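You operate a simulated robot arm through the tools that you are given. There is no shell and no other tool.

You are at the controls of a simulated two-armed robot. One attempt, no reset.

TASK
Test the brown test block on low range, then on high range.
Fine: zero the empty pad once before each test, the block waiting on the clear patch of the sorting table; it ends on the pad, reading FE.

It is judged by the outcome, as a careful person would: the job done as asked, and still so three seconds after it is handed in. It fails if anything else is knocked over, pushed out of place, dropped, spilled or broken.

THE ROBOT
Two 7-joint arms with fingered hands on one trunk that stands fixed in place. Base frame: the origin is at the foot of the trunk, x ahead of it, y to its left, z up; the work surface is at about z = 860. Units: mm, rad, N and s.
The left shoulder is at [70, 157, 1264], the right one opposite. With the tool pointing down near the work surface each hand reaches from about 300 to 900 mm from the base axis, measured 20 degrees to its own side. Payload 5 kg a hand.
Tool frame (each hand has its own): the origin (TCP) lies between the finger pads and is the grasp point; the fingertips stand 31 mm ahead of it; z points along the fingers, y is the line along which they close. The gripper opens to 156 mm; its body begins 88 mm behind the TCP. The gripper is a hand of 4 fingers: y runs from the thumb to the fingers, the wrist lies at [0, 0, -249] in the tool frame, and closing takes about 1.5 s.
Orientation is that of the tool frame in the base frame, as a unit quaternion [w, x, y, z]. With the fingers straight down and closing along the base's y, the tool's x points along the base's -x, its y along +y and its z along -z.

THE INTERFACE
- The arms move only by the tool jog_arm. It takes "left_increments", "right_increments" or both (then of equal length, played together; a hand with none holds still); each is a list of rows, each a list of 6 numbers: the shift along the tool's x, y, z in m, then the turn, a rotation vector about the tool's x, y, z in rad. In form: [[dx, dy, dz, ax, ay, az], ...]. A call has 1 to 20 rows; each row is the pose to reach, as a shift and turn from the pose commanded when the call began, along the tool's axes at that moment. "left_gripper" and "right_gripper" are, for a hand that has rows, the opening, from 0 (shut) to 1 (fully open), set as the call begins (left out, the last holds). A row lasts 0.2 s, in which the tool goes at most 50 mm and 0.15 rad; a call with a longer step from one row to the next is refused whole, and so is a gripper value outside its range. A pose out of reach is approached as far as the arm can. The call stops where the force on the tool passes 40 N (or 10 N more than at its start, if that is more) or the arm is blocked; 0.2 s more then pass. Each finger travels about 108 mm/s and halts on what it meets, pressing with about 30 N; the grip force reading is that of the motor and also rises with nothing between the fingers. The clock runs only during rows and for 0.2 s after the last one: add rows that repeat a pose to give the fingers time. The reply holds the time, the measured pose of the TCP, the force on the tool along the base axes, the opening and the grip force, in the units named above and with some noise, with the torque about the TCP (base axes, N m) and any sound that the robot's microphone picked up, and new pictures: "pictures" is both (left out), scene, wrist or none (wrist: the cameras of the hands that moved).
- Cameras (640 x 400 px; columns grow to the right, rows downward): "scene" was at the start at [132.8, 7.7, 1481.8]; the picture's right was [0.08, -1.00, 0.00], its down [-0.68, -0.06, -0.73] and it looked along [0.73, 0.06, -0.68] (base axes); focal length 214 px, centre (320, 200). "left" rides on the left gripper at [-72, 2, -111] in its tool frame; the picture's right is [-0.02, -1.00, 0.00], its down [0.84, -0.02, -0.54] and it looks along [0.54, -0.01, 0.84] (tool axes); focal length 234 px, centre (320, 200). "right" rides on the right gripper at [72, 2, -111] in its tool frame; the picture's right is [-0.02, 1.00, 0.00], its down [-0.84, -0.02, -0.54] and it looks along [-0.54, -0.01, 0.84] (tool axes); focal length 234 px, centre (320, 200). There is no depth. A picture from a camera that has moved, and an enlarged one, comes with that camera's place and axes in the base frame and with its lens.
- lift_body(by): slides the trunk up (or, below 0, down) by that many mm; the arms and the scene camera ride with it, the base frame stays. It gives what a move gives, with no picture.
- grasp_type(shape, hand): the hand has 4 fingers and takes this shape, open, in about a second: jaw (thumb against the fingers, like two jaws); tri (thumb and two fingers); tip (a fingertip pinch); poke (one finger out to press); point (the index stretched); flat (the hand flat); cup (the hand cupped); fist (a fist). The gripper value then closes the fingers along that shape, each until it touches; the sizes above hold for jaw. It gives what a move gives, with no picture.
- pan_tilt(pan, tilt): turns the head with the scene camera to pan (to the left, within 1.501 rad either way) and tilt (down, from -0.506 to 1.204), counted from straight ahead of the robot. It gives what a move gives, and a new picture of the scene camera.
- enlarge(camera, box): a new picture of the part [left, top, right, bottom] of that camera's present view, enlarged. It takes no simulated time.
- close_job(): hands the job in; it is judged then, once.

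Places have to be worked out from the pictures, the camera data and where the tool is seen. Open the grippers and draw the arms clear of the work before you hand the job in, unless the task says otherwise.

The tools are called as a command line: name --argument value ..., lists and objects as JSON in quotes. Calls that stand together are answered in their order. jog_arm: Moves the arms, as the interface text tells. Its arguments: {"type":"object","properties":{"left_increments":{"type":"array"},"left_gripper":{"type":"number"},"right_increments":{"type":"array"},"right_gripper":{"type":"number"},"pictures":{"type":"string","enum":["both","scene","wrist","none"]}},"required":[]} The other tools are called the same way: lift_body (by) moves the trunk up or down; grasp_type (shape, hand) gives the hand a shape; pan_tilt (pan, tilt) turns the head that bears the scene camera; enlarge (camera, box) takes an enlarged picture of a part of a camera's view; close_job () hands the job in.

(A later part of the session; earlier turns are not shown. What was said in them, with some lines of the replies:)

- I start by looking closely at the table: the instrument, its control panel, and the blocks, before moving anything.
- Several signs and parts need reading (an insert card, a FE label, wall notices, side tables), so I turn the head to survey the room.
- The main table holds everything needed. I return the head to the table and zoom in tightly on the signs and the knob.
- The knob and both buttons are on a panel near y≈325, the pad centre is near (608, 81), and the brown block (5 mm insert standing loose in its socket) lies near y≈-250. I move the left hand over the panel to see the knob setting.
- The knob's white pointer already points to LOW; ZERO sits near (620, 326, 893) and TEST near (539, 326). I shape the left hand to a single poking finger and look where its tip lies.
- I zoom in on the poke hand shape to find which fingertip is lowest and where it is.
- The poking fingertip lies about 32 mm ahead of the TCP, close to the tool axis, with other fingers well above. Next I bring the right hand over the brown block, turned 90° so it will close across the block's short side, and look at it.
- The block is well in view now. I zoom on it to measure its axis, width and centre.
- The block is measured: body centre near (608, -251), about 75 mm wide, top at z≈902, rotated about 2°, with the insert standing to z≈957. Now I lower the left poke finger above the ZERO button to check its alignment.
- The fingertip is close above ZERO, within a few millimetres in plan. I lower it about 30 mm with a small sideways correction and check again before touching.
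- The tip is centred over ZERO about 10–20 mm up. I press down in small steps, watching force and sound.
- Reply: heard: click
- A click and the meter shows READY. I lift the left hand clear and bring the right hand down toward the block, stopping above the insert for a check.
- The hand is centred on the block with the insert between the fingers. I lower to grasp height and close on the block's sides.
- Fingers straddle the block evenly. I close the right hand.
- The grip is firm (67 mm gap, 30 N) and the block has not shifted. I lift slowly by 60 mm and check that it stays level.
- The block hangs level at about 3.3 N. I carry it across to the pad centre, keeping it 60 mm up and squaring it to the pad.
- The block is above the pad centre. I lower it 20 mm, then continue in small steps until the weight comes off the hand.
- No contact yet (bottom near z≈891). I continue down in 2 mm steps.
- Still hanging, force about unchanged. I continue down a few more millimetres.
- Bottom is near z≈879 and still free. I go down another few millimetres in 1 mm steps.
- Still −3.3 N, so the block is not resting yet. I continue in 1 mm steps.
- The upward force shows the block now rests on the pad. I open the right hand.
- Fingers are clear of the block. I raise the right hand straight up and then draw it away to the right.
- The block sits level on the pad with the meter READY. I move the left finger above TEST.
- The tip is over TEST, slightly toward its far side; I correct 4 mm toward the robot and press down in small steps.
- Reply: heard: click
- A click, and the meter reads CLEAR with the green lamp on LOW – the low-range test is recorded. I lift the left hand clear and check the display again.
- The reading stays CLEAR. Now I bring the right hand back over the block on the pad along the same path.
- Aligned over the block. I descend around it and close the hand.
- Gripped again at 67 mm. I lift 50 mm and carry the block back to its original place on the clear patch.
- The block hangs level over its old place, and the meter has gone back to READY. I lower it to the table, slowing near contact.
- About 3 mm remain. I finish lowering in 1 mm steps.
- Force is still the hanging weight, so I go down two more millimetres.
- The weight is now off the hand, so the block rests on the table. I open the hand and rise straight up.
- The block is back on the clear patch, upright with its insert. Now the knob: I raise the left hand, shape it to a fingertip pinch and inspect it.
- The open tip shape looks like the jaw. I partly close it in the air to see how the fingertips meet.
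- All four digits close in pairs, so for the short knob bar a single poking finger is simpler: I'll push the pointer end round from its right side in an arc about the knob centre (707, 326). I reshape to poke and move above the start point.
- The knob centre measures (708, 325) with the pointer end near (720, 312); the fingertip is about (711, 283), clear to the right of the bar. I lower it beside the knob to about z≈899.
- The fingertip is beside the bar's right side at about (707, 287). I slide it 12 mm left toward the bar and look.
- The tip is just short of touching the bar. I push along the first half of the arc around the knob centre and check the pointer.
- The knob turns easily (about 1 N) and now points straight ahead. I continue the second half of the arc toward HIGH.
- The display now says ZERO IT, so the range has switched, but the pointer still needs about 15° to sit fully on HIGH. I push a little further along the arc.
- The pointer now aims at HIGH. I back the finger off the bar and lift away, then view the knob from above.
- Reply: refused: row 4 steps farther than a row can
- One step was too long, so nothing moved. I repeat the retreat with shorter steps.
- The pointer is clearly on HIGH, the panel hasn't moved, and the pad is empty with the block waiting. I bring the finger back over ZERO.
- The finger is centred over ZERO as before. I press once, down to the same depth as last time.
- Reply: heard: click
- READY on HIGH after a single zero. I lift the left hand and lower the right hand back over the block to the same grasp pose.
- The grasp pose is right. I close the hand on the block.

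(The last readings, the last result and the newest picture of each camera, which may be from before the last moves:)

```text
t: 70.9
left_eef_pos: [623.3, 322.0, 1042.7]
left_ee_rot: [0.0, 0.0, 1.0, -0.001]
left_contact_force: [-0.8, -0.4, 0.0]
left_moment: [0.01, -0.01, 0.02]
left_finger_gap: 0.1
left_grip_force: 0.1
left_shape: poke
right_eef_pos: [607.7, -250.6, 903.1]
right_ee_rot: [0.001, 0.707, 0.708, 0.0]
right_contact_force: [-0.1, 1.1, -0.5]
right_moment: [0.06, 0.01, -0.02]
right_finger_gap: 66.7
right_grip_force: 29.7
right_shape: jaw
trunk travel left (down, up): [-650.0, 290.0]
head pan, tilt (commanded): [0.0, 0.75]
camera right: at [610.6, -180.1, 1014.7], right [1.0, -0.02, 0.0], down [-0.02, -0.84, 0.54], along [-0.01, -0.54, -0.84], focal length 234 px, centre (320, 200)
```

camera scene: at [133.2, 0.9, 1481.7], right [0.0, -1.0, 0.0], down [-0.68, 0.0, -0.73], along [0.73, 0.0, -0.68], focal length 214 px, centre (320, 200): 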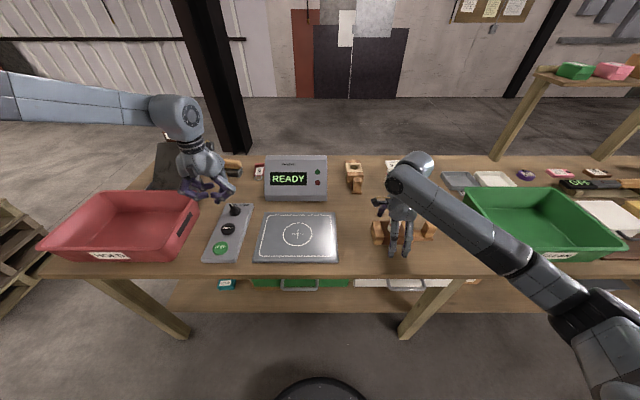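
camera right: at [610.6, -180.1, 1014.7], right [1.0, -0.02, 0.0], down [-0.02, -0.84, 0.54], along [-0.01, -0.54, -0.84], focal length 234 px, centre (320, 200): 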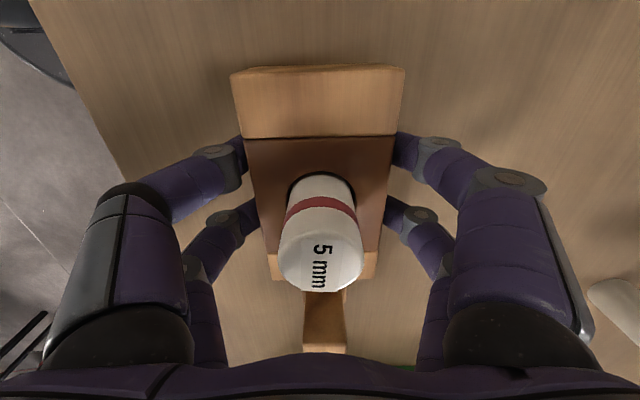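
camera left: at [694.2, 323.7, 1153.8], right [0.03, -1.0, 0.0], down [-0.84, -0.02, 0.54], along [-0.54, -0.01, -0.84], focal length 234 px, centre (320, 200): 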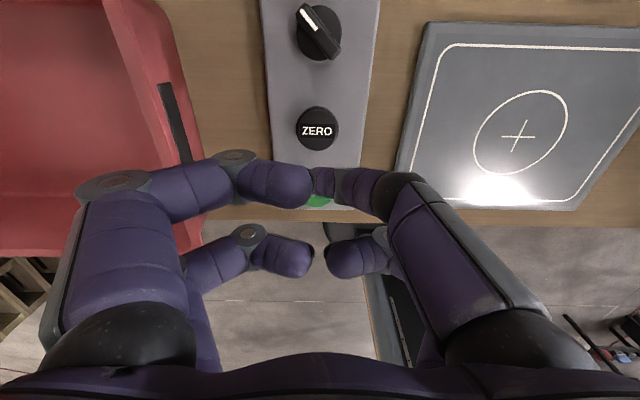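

Grip is good. I lift the block 60 mm and carry it to the pad again, a few millimetres further left so the handle also sits over the pad.

jog_arm --right_increments '[[0, 0, -0.004, 0, 0, 0], [0, 0, -0.014, 0, 0, 0], [0, 0, -0.028, 0, 0, 0], [0, 0, -0.044, 0, 0, 0], [0.005, 0, -0.056, 0, 0, 0], [0.02, 0, -0.06, 0, 0, 0], [0.045, 0, -0.06, 0, 0, 0], [0.075, 0, -0.06, 0, 0, 0], [0.105, 0, -0.06, 0, 0, 0], [0.135, 0, -0.06, 0, 0, 0], [0.165, 0, -0.06, 0, 0, 0], [0.195, 0, -0.06, 0, 0, 0], [0.225, 0, -0.06, 0, 0, 0], [0.255, 0, -0.06, 0, 0, 0], [0.285, 0, -0.06, 0, 0, 0], [0.312, 0, -0.06, 0, 0, 0], [0.33, 0, -0.06, 0, 0, 0], [0.34, 0, -0.06, 0, 0, 0], [0.34, 0, -0.06, 0, 0, 0]]' --pictures "both"

```text
t: 74.9
left_eef_pos: [622.7, 322.2, 1041.4]
left_ee_rot: [0.0, 0.0, 1.0, -0.001]
left_contact_force: [-0.5, -0.4, 0.4]
left_moment: [0.0, 0.02, 0.01]
left_finger_gap: 0.0
left_grip_force: 0.3
left_shape: poke
right_eef_pos: [609.6, 89.7, 963.1]
right_ee_rot: [0.0, 0.707, 0.708, 0.0]
right_contact_force: [-0.2, 0.2, -3.4]
right_moment: [0.09, 0.0, -0.02]
right_finger_gap: 66.4
right_grip_force: 30.0
right_shape: jaw
trunk travel left (down, up): [-650.0, 290.0]
head pan, tilt (commanded): [0.0, 0.75]
camera scene: at [133.4, 0.8, 1481.7], right [0.0, -1.0, 0.0], down [-0.68, 0.0, -0.73], along [0.73, 0.0, -0.68], focal length 214 px, centre (320, 200)
camera right: at [610.9, 160.2, 1074.4], right [1.0, -0.02, 0.0], down [-0.02, -0.84, 0.55], along [-0.01, -0.54, -0.84], focal length 234 px, centre (320, 200)
```

scene: 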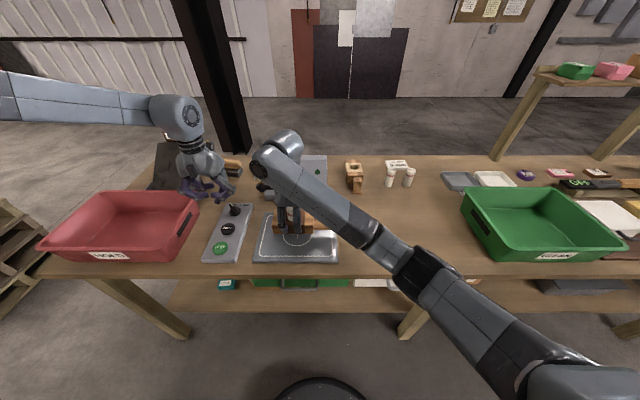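
right: 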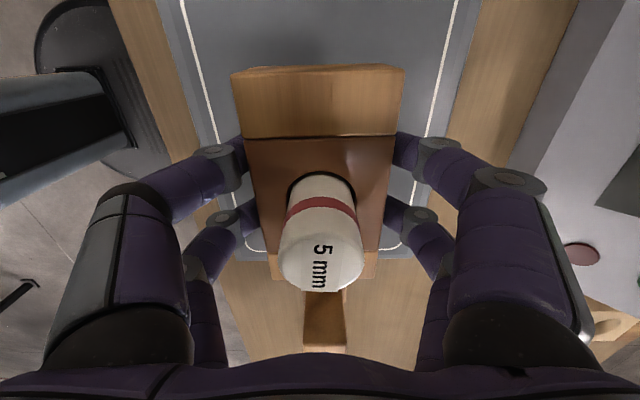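

Over the pad, level. I lower 45 mm, slowing, then finish in 1 mm steps.

jog_arm --right_increments '[[0, 0, 0.005, 0, 0, 0], [0, 0, 0.015, 0, 0, 0], [0, 0, 0.028, 0, 0, 0], [0, 0, 0.038, 0, 0, 0], [0, 0, 0.043, 0, 0, 0], [0, 0, 0.045, 0, 0, 0]]' --pictures "none"

```text
t: 76.3
left_eef_pos: [623.8, 323.0, 1042.1]
left_ee_rot: [0.001, 0.0, 1.0, 0.0]
left_contact_force: [0.3, 0.2, 0.0]
left_moment: [0.01, 0.02, -0.04]
left_finger_gap: 0.1
left_grip_force: 0.1
left_shape: poke
right_eef_pos: [608.6, 88.9, 918.4]
right_ee_rot: [-0.001, 0.706, 0.708, -0.001]
right_contact_force: [-0.8, 1.0, -2.6]
right_moment: [0.07, 0.0, 0.0]
right_finger_gap: 66.5
right_grip_force: 30.2
right_shape: jaw
trunk travel left (down, up): [-650.0, 290.0]
head pan, tilt (commanded): [0.0, 0.75]
```

Still hanging. I step down 3 mm more in 1 mm steps.

jog_arm --right_increments '[[0, 0, 0.001, 0, 0, 0], [0, 0, 0.002, 0, 0, 0], [0, 0, 0.003, 0, 0, 0]]' --pictures "none"

```text
t: 77.1
left_eef_pos: [623.3, 321.1, 1042.0]
left_ee_rot: [-0.001, 0.0, 1.0, 0.0]
left_contact_force: [-0.1, -0.4, -0.1]
left_moment: [-0.02, 0.03, 0.0]
left_finger_gap: 0.0
left_grip_force: 0.0
left_shape: poke
right_eef_pos: [608.8, 89.4, 915.5]
right_ee_rot: [0.0, 0.706, 0.708, 0.0]
right_contact_force: [-0.3, -0.6, -2.3]
right_moment: [0.07, -0.03, 0.0]
right_finger_gap: 66.3
right_grip_force: 30.5
right_shape: jaw
trunk travel left (down, up): [-650.0, 290.0]
head pan, tilt (commanded): [0.0, 0.75]
```

Nearly touching. Another millimetre or so.

jog_arm --right_increments '[[0, 0, 0.0008, 0, 0, 0], [0, 0, 0.0015, 0, 0, 0]]' --pictures "none"

```text
t: 77.7
left_eef_pos: [622.7, 321.8, 1041.8]
left_ee_rot: [0.0, -0.001, 1.0, 0.001]
left_contact_force: [-1.0, 0.4, -0.1]
left_moment: [-0.02, 0.0, -0.01]
left_finger_gap: 0.0
left_grip_force: 0.1
left_shape: poke
right_eef_pos: [608.6, 88.5, 915.6]
right_ee_rot: [0.0, 0.707, 0.707, 0.0]
right_contact_force: [0.7, 1.8, 1.1]
right_moment: [0.04, 0.11, 0.0]
right_finger_gap: 66.5
right_grip_force: 30.5
right_shape: jaw
trunk travel left (down, up): [-650.0, 290.0]
head pan, tilt (commanded): [0.0, 0.75]
```

The block now rests on the pad (upward force). I open the hand, rise straight up and withdraw to the right.

jog_arm --right_increments '[[0, 0, 0, 0, 0, 0], [0, 0, 0, 0, 0, 0], [0, 0, 0, 0, 0, 0], [0, 0, 0, 0, 0, 0], [0, 0, 0, 0, 0, 0], [0, 0, -0.01, 0, 0, 0], [0, 0, -0.03, 0, 0, 0], [0, 0, -0.06, 0, 0, 0], [0, 0, -0.1, 0, 0, 0], [0, 0, -0.14, 0, 0, 0], [0, 0, -0.18, 0, 0, 0], [0, 0, -0.2, 0, 0, 0], [0, 0, -0.2, 0, 0, 0]]' --right_gripper 1 --pictures "wrist"

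jog_arm --right_increments '[[-0.04, 0, 0, 0, 0, 0], [-0.09, 0, 0, 0, 0, 0], [-0.14, 0, 0, 0, 0, 0], [-0.19, 0, 0, 0, 0, 0], [-0.24, 0, 0, 0, 0, 0], [-0.29, 0, 0, 0, 0, 0], [-0.34, 0, 0, 0, 0, 0], [-0.34, 0, 0, 0, 0, 0]]' --pictures "scene"

enlarge --camera "scene" --box '[200, 140, 360, 280]'

```text
t: 80.5
left_eef_pos: [623.0, 321.7, 1041.8]
left_ee_rot: [0.0, -0.001, 1.0, 0.0]
left_contact_force: [0.1, 0.2, 0.2]
left_moment: [-0.01, -0.02, 0.02]
left_finger_gap: 0.1
left_grip_force: 0.1
left_shape: poke
right_eef_pos: [607.6, 88.7, 1116.2]
right_ee_rot: [0.001, 0.708, 0.707, 0.0]
right_contact_force: [0.2, 0.4, 1.0]
right_moment: [0.04, 0.01, 0.03]
right_finger_gap: 155.8
right_grip_force: 0.0
right_shape: jaw
trunk travel left (down, up): [-650.0, 290.0]
head pan, tilt (commanded): [0.0, 0.75]
camera right: at [610.4, 159.6, 1227.1], right [1.0, -0.02, 0.0], down [-0.02, -0.84, 0.55], along [-0.01, -0.54, -0.84], focal length 234 px, centre (320, 200)
```

right: 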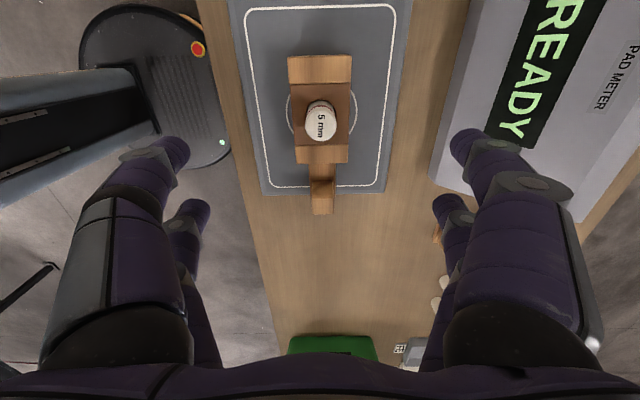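

```text
t: 82.3
left_eef_pos: [623.0, 323.7, 1041.0]
left_ee_rot: [-0.001, -0.001, 1.0, -0.001]
left_contact_force: [-0.1, 0.2, 0.1]
left_moment: [-0.01, 0.02, -0.02]
left_finger_gap: 0.2
left_grip_force: 0.0
left_shape: poke
right_eef_pos: [609.7, -249.9, 1112.8]
right_ee_rot: [0.0, 0.707, 0.708, -0.001]
right_contact_force: [-0.5, 1.2, 0.1]
right_moment: [0.0, 0.0, 0.03]
right_finger_gap: 156.0
right_grip_force: 0.1
right_shape: jaw
trunk travel left (down, up): [-650.0, 290.0]
head pan, tilt (commanded): [0.0, 0.75]
camera scene: at [133.3, 2.1, 1481.7], right [0.0, -1.0, 0.0], down [-0.68, 0.0, -0.73], along [0.73, 0.0, -0.68], focal length 214 px, centre (320, 200)
```

scene: 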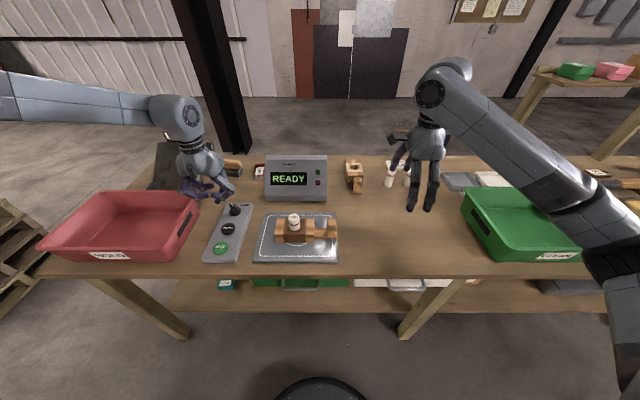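

```text
2.86 times, centred on (280, 210) of scene
camera zoom: at [133.3, 2.1, 1481.7], right [0.0, -1.0, 0.0], down [-0.68, 0.0, -0.73], along [0.73, 0.0, -0.68], focal length 613 px, centre (434, 171)
```

zoom: 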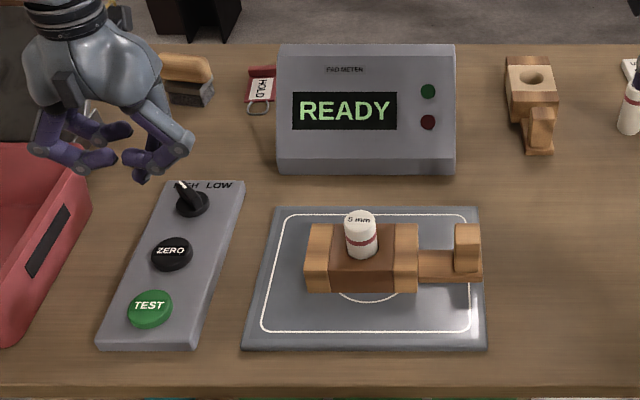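

The block rests on the pad, knob on HIGH, meter READY. I move the left finger over TEST.

jog_arm --left_increments '[[0.03, 0, 0, 0, 0, 0], [0.06, 0, 0, 0, 0, 0], [0.085, 0, 0.02, 0, 0, 0], [0.085, 0, 0.05, 0, 0, 0], [0.085, 0, 0.08, 0, 0, 0], [0.085, 0, 0.1, 0, 0, 0], [0.085, 0, 0.1, 0, 0, 0]]' --pictures "none"

enlarge --camera "scene" --box '[190, 180, 270, 270]'

```text
t: 83.9
left_eef_pos: [536.1, 322.7, 944.1]
left_ee_rot: [0.001, 0.0, 1.0, 0.0]
left_contact_force: [-0.1, 0.9, -0.4]
left_moment: [-0.01, 0.0, -0.03]
left_finger_gap: 0.0
left_grip_force: 0.0
left_shape: poke
right_eef_pos: [609.1, -252.2, 1112.9]
right_ee_rot: [0.0, 0.707, 0.707, -0.001]
right_contact_force: [0.4, -0.6, 0.1]
right_moment: [0.01, 0.01, 0.01]
right_finger_gap: 156.0
right_grip_force: 0.0
right_shape: jaw
trunk travel left (down, up): [-650.0, 290.0]
head pan, tilt (commanded): [0.0, 0.75]
```

```text
4.44 times, centred on (230, 225) of scene
camera zoom: at [132.9, 0.6, 1481.7], right [0.0, -1.0, 0.0], down [-0.68, 0.0, -0.73], along [0.73, 0.0, -0.68], focal length 953 px, centre (720, 89)
```

zoom: 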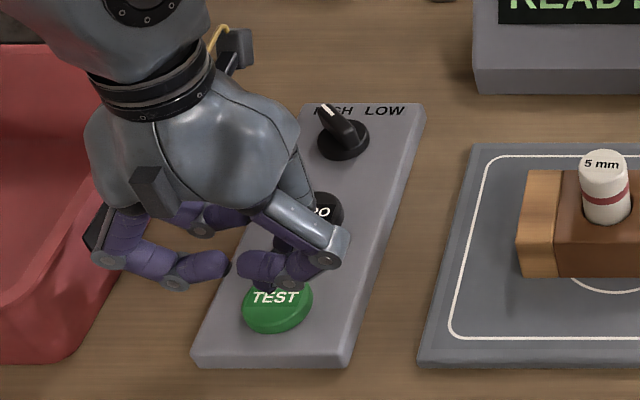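

The tip is over TEST. I press once to the same depth as before.

jog_arm --left_increments '[[0, 0, 0.005, 0, 0, 0], [0, 0, 0.01, 0, 0, 0], [0, 0, 0.013, 0, 0, 0], [0, 0, 0.0155, 0, 0, 0], [0, 0, 0.018, 0, 0, 0]]' --pictures "none"

enlarge --camera "scene" --box '[200, 140, 360, 280]'

```text
t: 85.1
left_eef_pos: [536.9, 322.8, 926.5]
left_ee_rot: [0.0, -0.002, 1.0, 0.0]
left_contact_force: [1.1, 1.3, 2.7]
left_moment: [0.06, -0.04, 0.0]
left_finger_gap: 0.1
left_grip_force: 0.0
left_shape: poke
right_eef_pos: [610.1, -251.3, 1114.2]
right_ee_rot: [0.0, 0.706, 0.708, 0.0]
right_contact_force: [-0.4, -0.4, -0.2]
right_moment: [0.02, -0.01, 0.0]
right_finger_gap: 156.0
right_grip_force: 0.0
right_shape: jaw
trunk travel left (down, up): [-650.0, 290.0]
head pan, tilt (commanded): [0.0, 0.75]
heard: click
```

```text
2.86 times, centred on (280, 210) of scene
camera zoom: at [132.9, 0.7, 1481.8], right [0.0, -1.0, 0.0], down [-0.68, 0.0, -0.73], along [0.73, 0.0, -0.68], focal length 613 px, centre (434, 171)
```

zoom: 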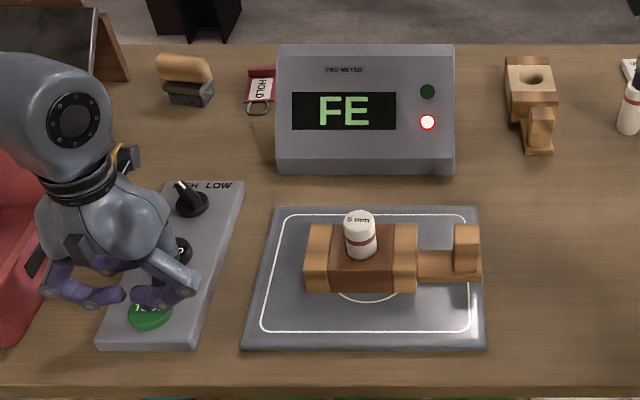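

HIGH range reads FE with the red lamp. I lift the left finger straight off the button and draw the arm back toward its starting place.

jog_arm --left_increments '[[0, 0, -0.015, 0, 0, 0], [0, 0, -0.05, 0, 0, 0], [0, 0, -0.09, 0, 0, 0], [0, 0, -0.13, 0, 0, 0], [0, 0, -0.17, 0, 0, 0], [0, 0.01, -0.21, 0, 0, 0], [0.01, 0.04, -0.24, 0, 0, 0], [0.02, 0.07, -0.27, 0, 0, 0], [0.03, 0.1, -0.3, 0, 0, 0], [0.04, 0.13, -0.32, 0, 0, 0], [0.05, 0.165, -0.33, 0, 0, 0], [0.05, 0.165, -0.33, 0, 0, 0]]' --pictures "scene"

grasp_type --hand "left" --shape "jaw"

enlarge --camera "scene" --box '[190, 140, 470, 290]'

```text
t: 87.7
left_eef_pos: [487.7, 487.4, 1255.3]
left_ee_rot: [-0.001, 0.0, 1.0, 0.0]
left_contact_force: [0.0, 0.4, 0.2]
left_moment: [0.03, 0.01, 0.01]
left_finger_gap: 0.0
left_grip_force: 0.0
left_shape: poke
right_eef_pos: [609.4, -252.1, 1112.3]
right_ee_rot: [-0.001, 0.706, 0.708, -0.001]
right_contact_force: [-0.9, 0.1, -0.1]
right_moment: [0.03, 0.01, -0.02]
right_finger_gap: 156.2
right_grip_force: 0.2
right_shape: jaw
trunk travel left (down, up): [-650.0, 290.0]
head pan, tilt (commanded): [0.0, 0.75]
camera scene: at [133.5, -0.2, 1481.7], right [0.0, -1.0, 0.0], down [-0.68, 0.0, -0.73], along [0.73, 0.0, -0.68], focal length 214 px, centre (320, 200)
```

scene: 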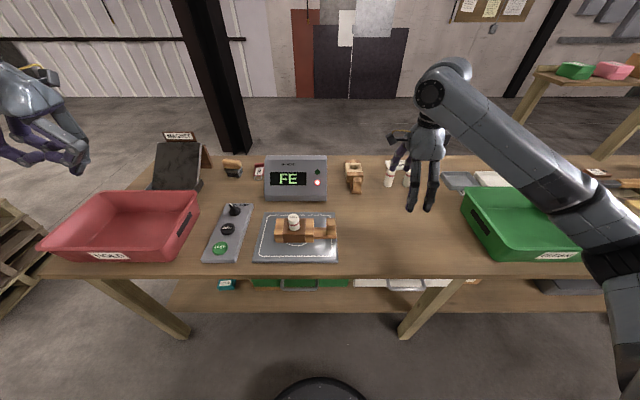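

```text
t: 88.6
left_eef_pos: [486.9, 487.2, 1255.1]
left_ee_rot: [0.0, -0.001, 1.0, 0.001]
left_contact_force: [-0.4, -0.3, -0.6]
left_moment: [0.01, -0.02, -0.02]
left_finger_gap: 156.1
left_grip_force: 0.1
left_shape: jaw
right_eef_pos: [609.7, -250.9, 1112.7]
right_ee_rot: [0.0, 0.706, 0.708, 0.001]
right_contact_force: [-0.1, -0.1, -0.2]
right_moment: [0.01, 0.01, 0.02]
right_finger_gap: 155.8
right_grip_force: 0.1
right_shape: jaw
trunk travel left (down, up): [-650.0, 290.0]
head pan, tilt (commanded): [0.0, 0.75]
```

```text
2.29 times, centred on (330, 215) of scene
camera zoom: at [132.9, 1.2, 1481.7], right [0.0, -1.0, 0.0], down [-0.68, 0.0, -0.73], along [0.73, 0.0, -0.68], focal length 490 px, centre (297, 166)
```

zoom: 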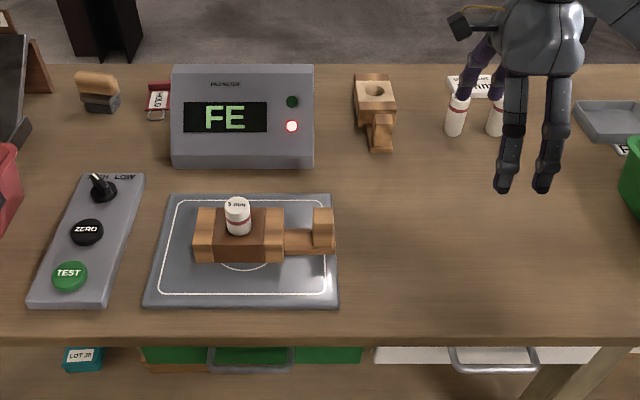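

FE holds, the block stands on the pad with its insert, and everything else is where it was. I raise the right hand further clear of the table and take a last look.

jog_arm --right_increments '[[0, 0, -0.03, 0, 0, 0], [0, 0, -0.06, 0, 0, 0], [-0.02, 0, -0.09, 0, 0, 0], [-0.03, 0, -0.1, 0, 0, 0], [-0.03, 0, -0.1, 0, 0, 0]]' --pictures "both"

enlarge --camera "scene" --box '[190, 140, 470, 290]'

```text
t: 89.8
left_eef_pos: [487.0, 487.6, 1254.6]
left_ee_rot: [0.0, -0.001, 1.0, 0.0]
left_contact_force: [0.5, 0.1, -0.8]
left_moment: [0.0, 0.02, -0.02]
left_finger_gap: 155.9
left_grip_force: 0.0
left_shape: jaw
right_eef_pos: [610.2, -279.4, 1214.6]
right_ee_rot: [0.0, 0.707, 0.708, 0.0]
right_contact_force: [0.7, -0.6, -0.5]
right_moment: [-0.02, -0.01, 0.0]
right_finger_gap: 155.8
right_grip_force: 0.0
right_shape: jaw
trunk travel left (down, up): [-650.0, 290.0]
head pan, tilt (commanded): [0.0, 0.75]
camera scene: at [133.4, 1.4, 1481.7], right [0.0, -1.0, 0.0], down [-0.68, 0.0, -0.73], along [0.73, 0.0, -0.68], focal length 214 px, centre (320, 200)
camera right: at [613.1, -209.4, 1325.6], right [1.0, -0.02, 0.0], down [-0.02, -0.84, 0.55], along [-0.01, -0.55, -0.84], focal length 234 px, centre (320, 200)
```

scene: 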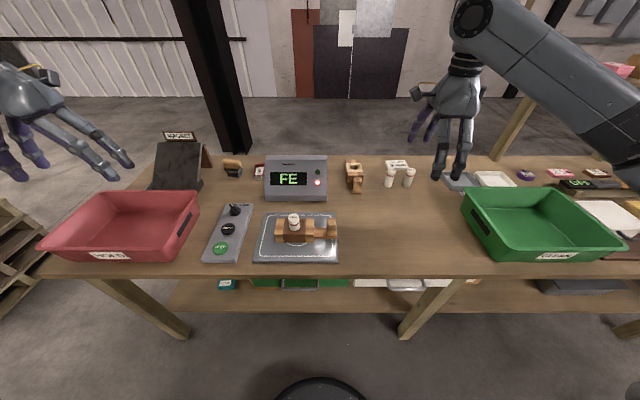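
right: 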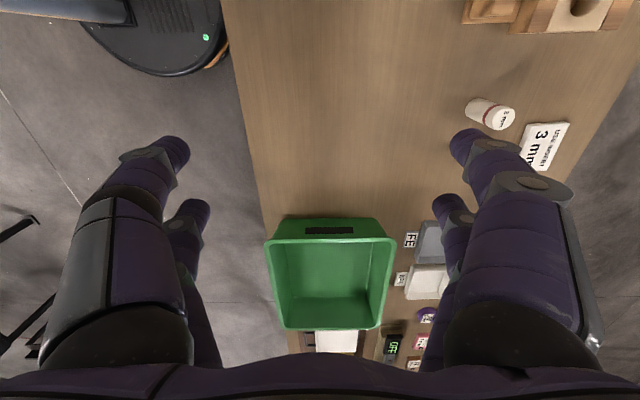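

```text
2.29 times, centred on (330, 215) of scene
camera zoom: at [133.4, 1.4, 1481.7], right [0.0, -1.0, 0.0], down [-0.68, 0.0, -0.73], along [0.73, 0.0, -0.68], focal length 490 px, centre (297, 166)
```

zoom: 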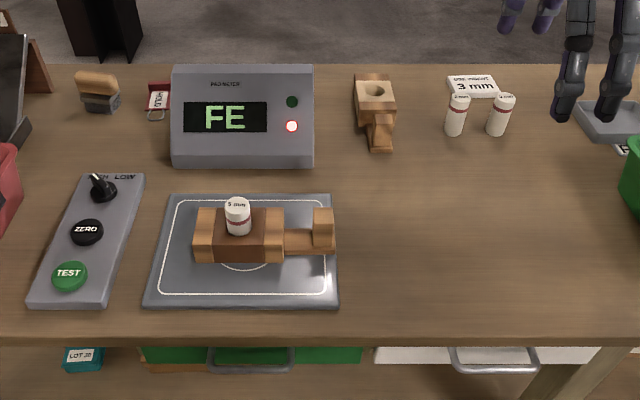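

Both tests are done: CLEAR on low, FE on high. The block is on the pad with FE showing, both hands are open and clear, and nothing else has moved, so I hand the job in.

close_job

```text
The job is handed in.
```

I tested the brown block on both ranges and handed the job in. It read **CLEAR on low** and **FE on high**.

- **Zeroing:** I zeroed the empty pad once before each test. Both times the block was waiting on the clear patch to the right of the pad.
- **Range:** The knob was already on low, so I only turned it once, to high, between the two tests.
- **End state:** The block is on the pad and the meter reads FE. Both hands are open and clear of the table, and nothing else looked moved.

**Insert:** A card on the table says "USE INSERT 3 mm", but the block had a 5 mm insert in it. I left it in because the task didn't ask for a change. If the card applies to this block, both readings were taken with the wrong insert and the tests would need repeating.
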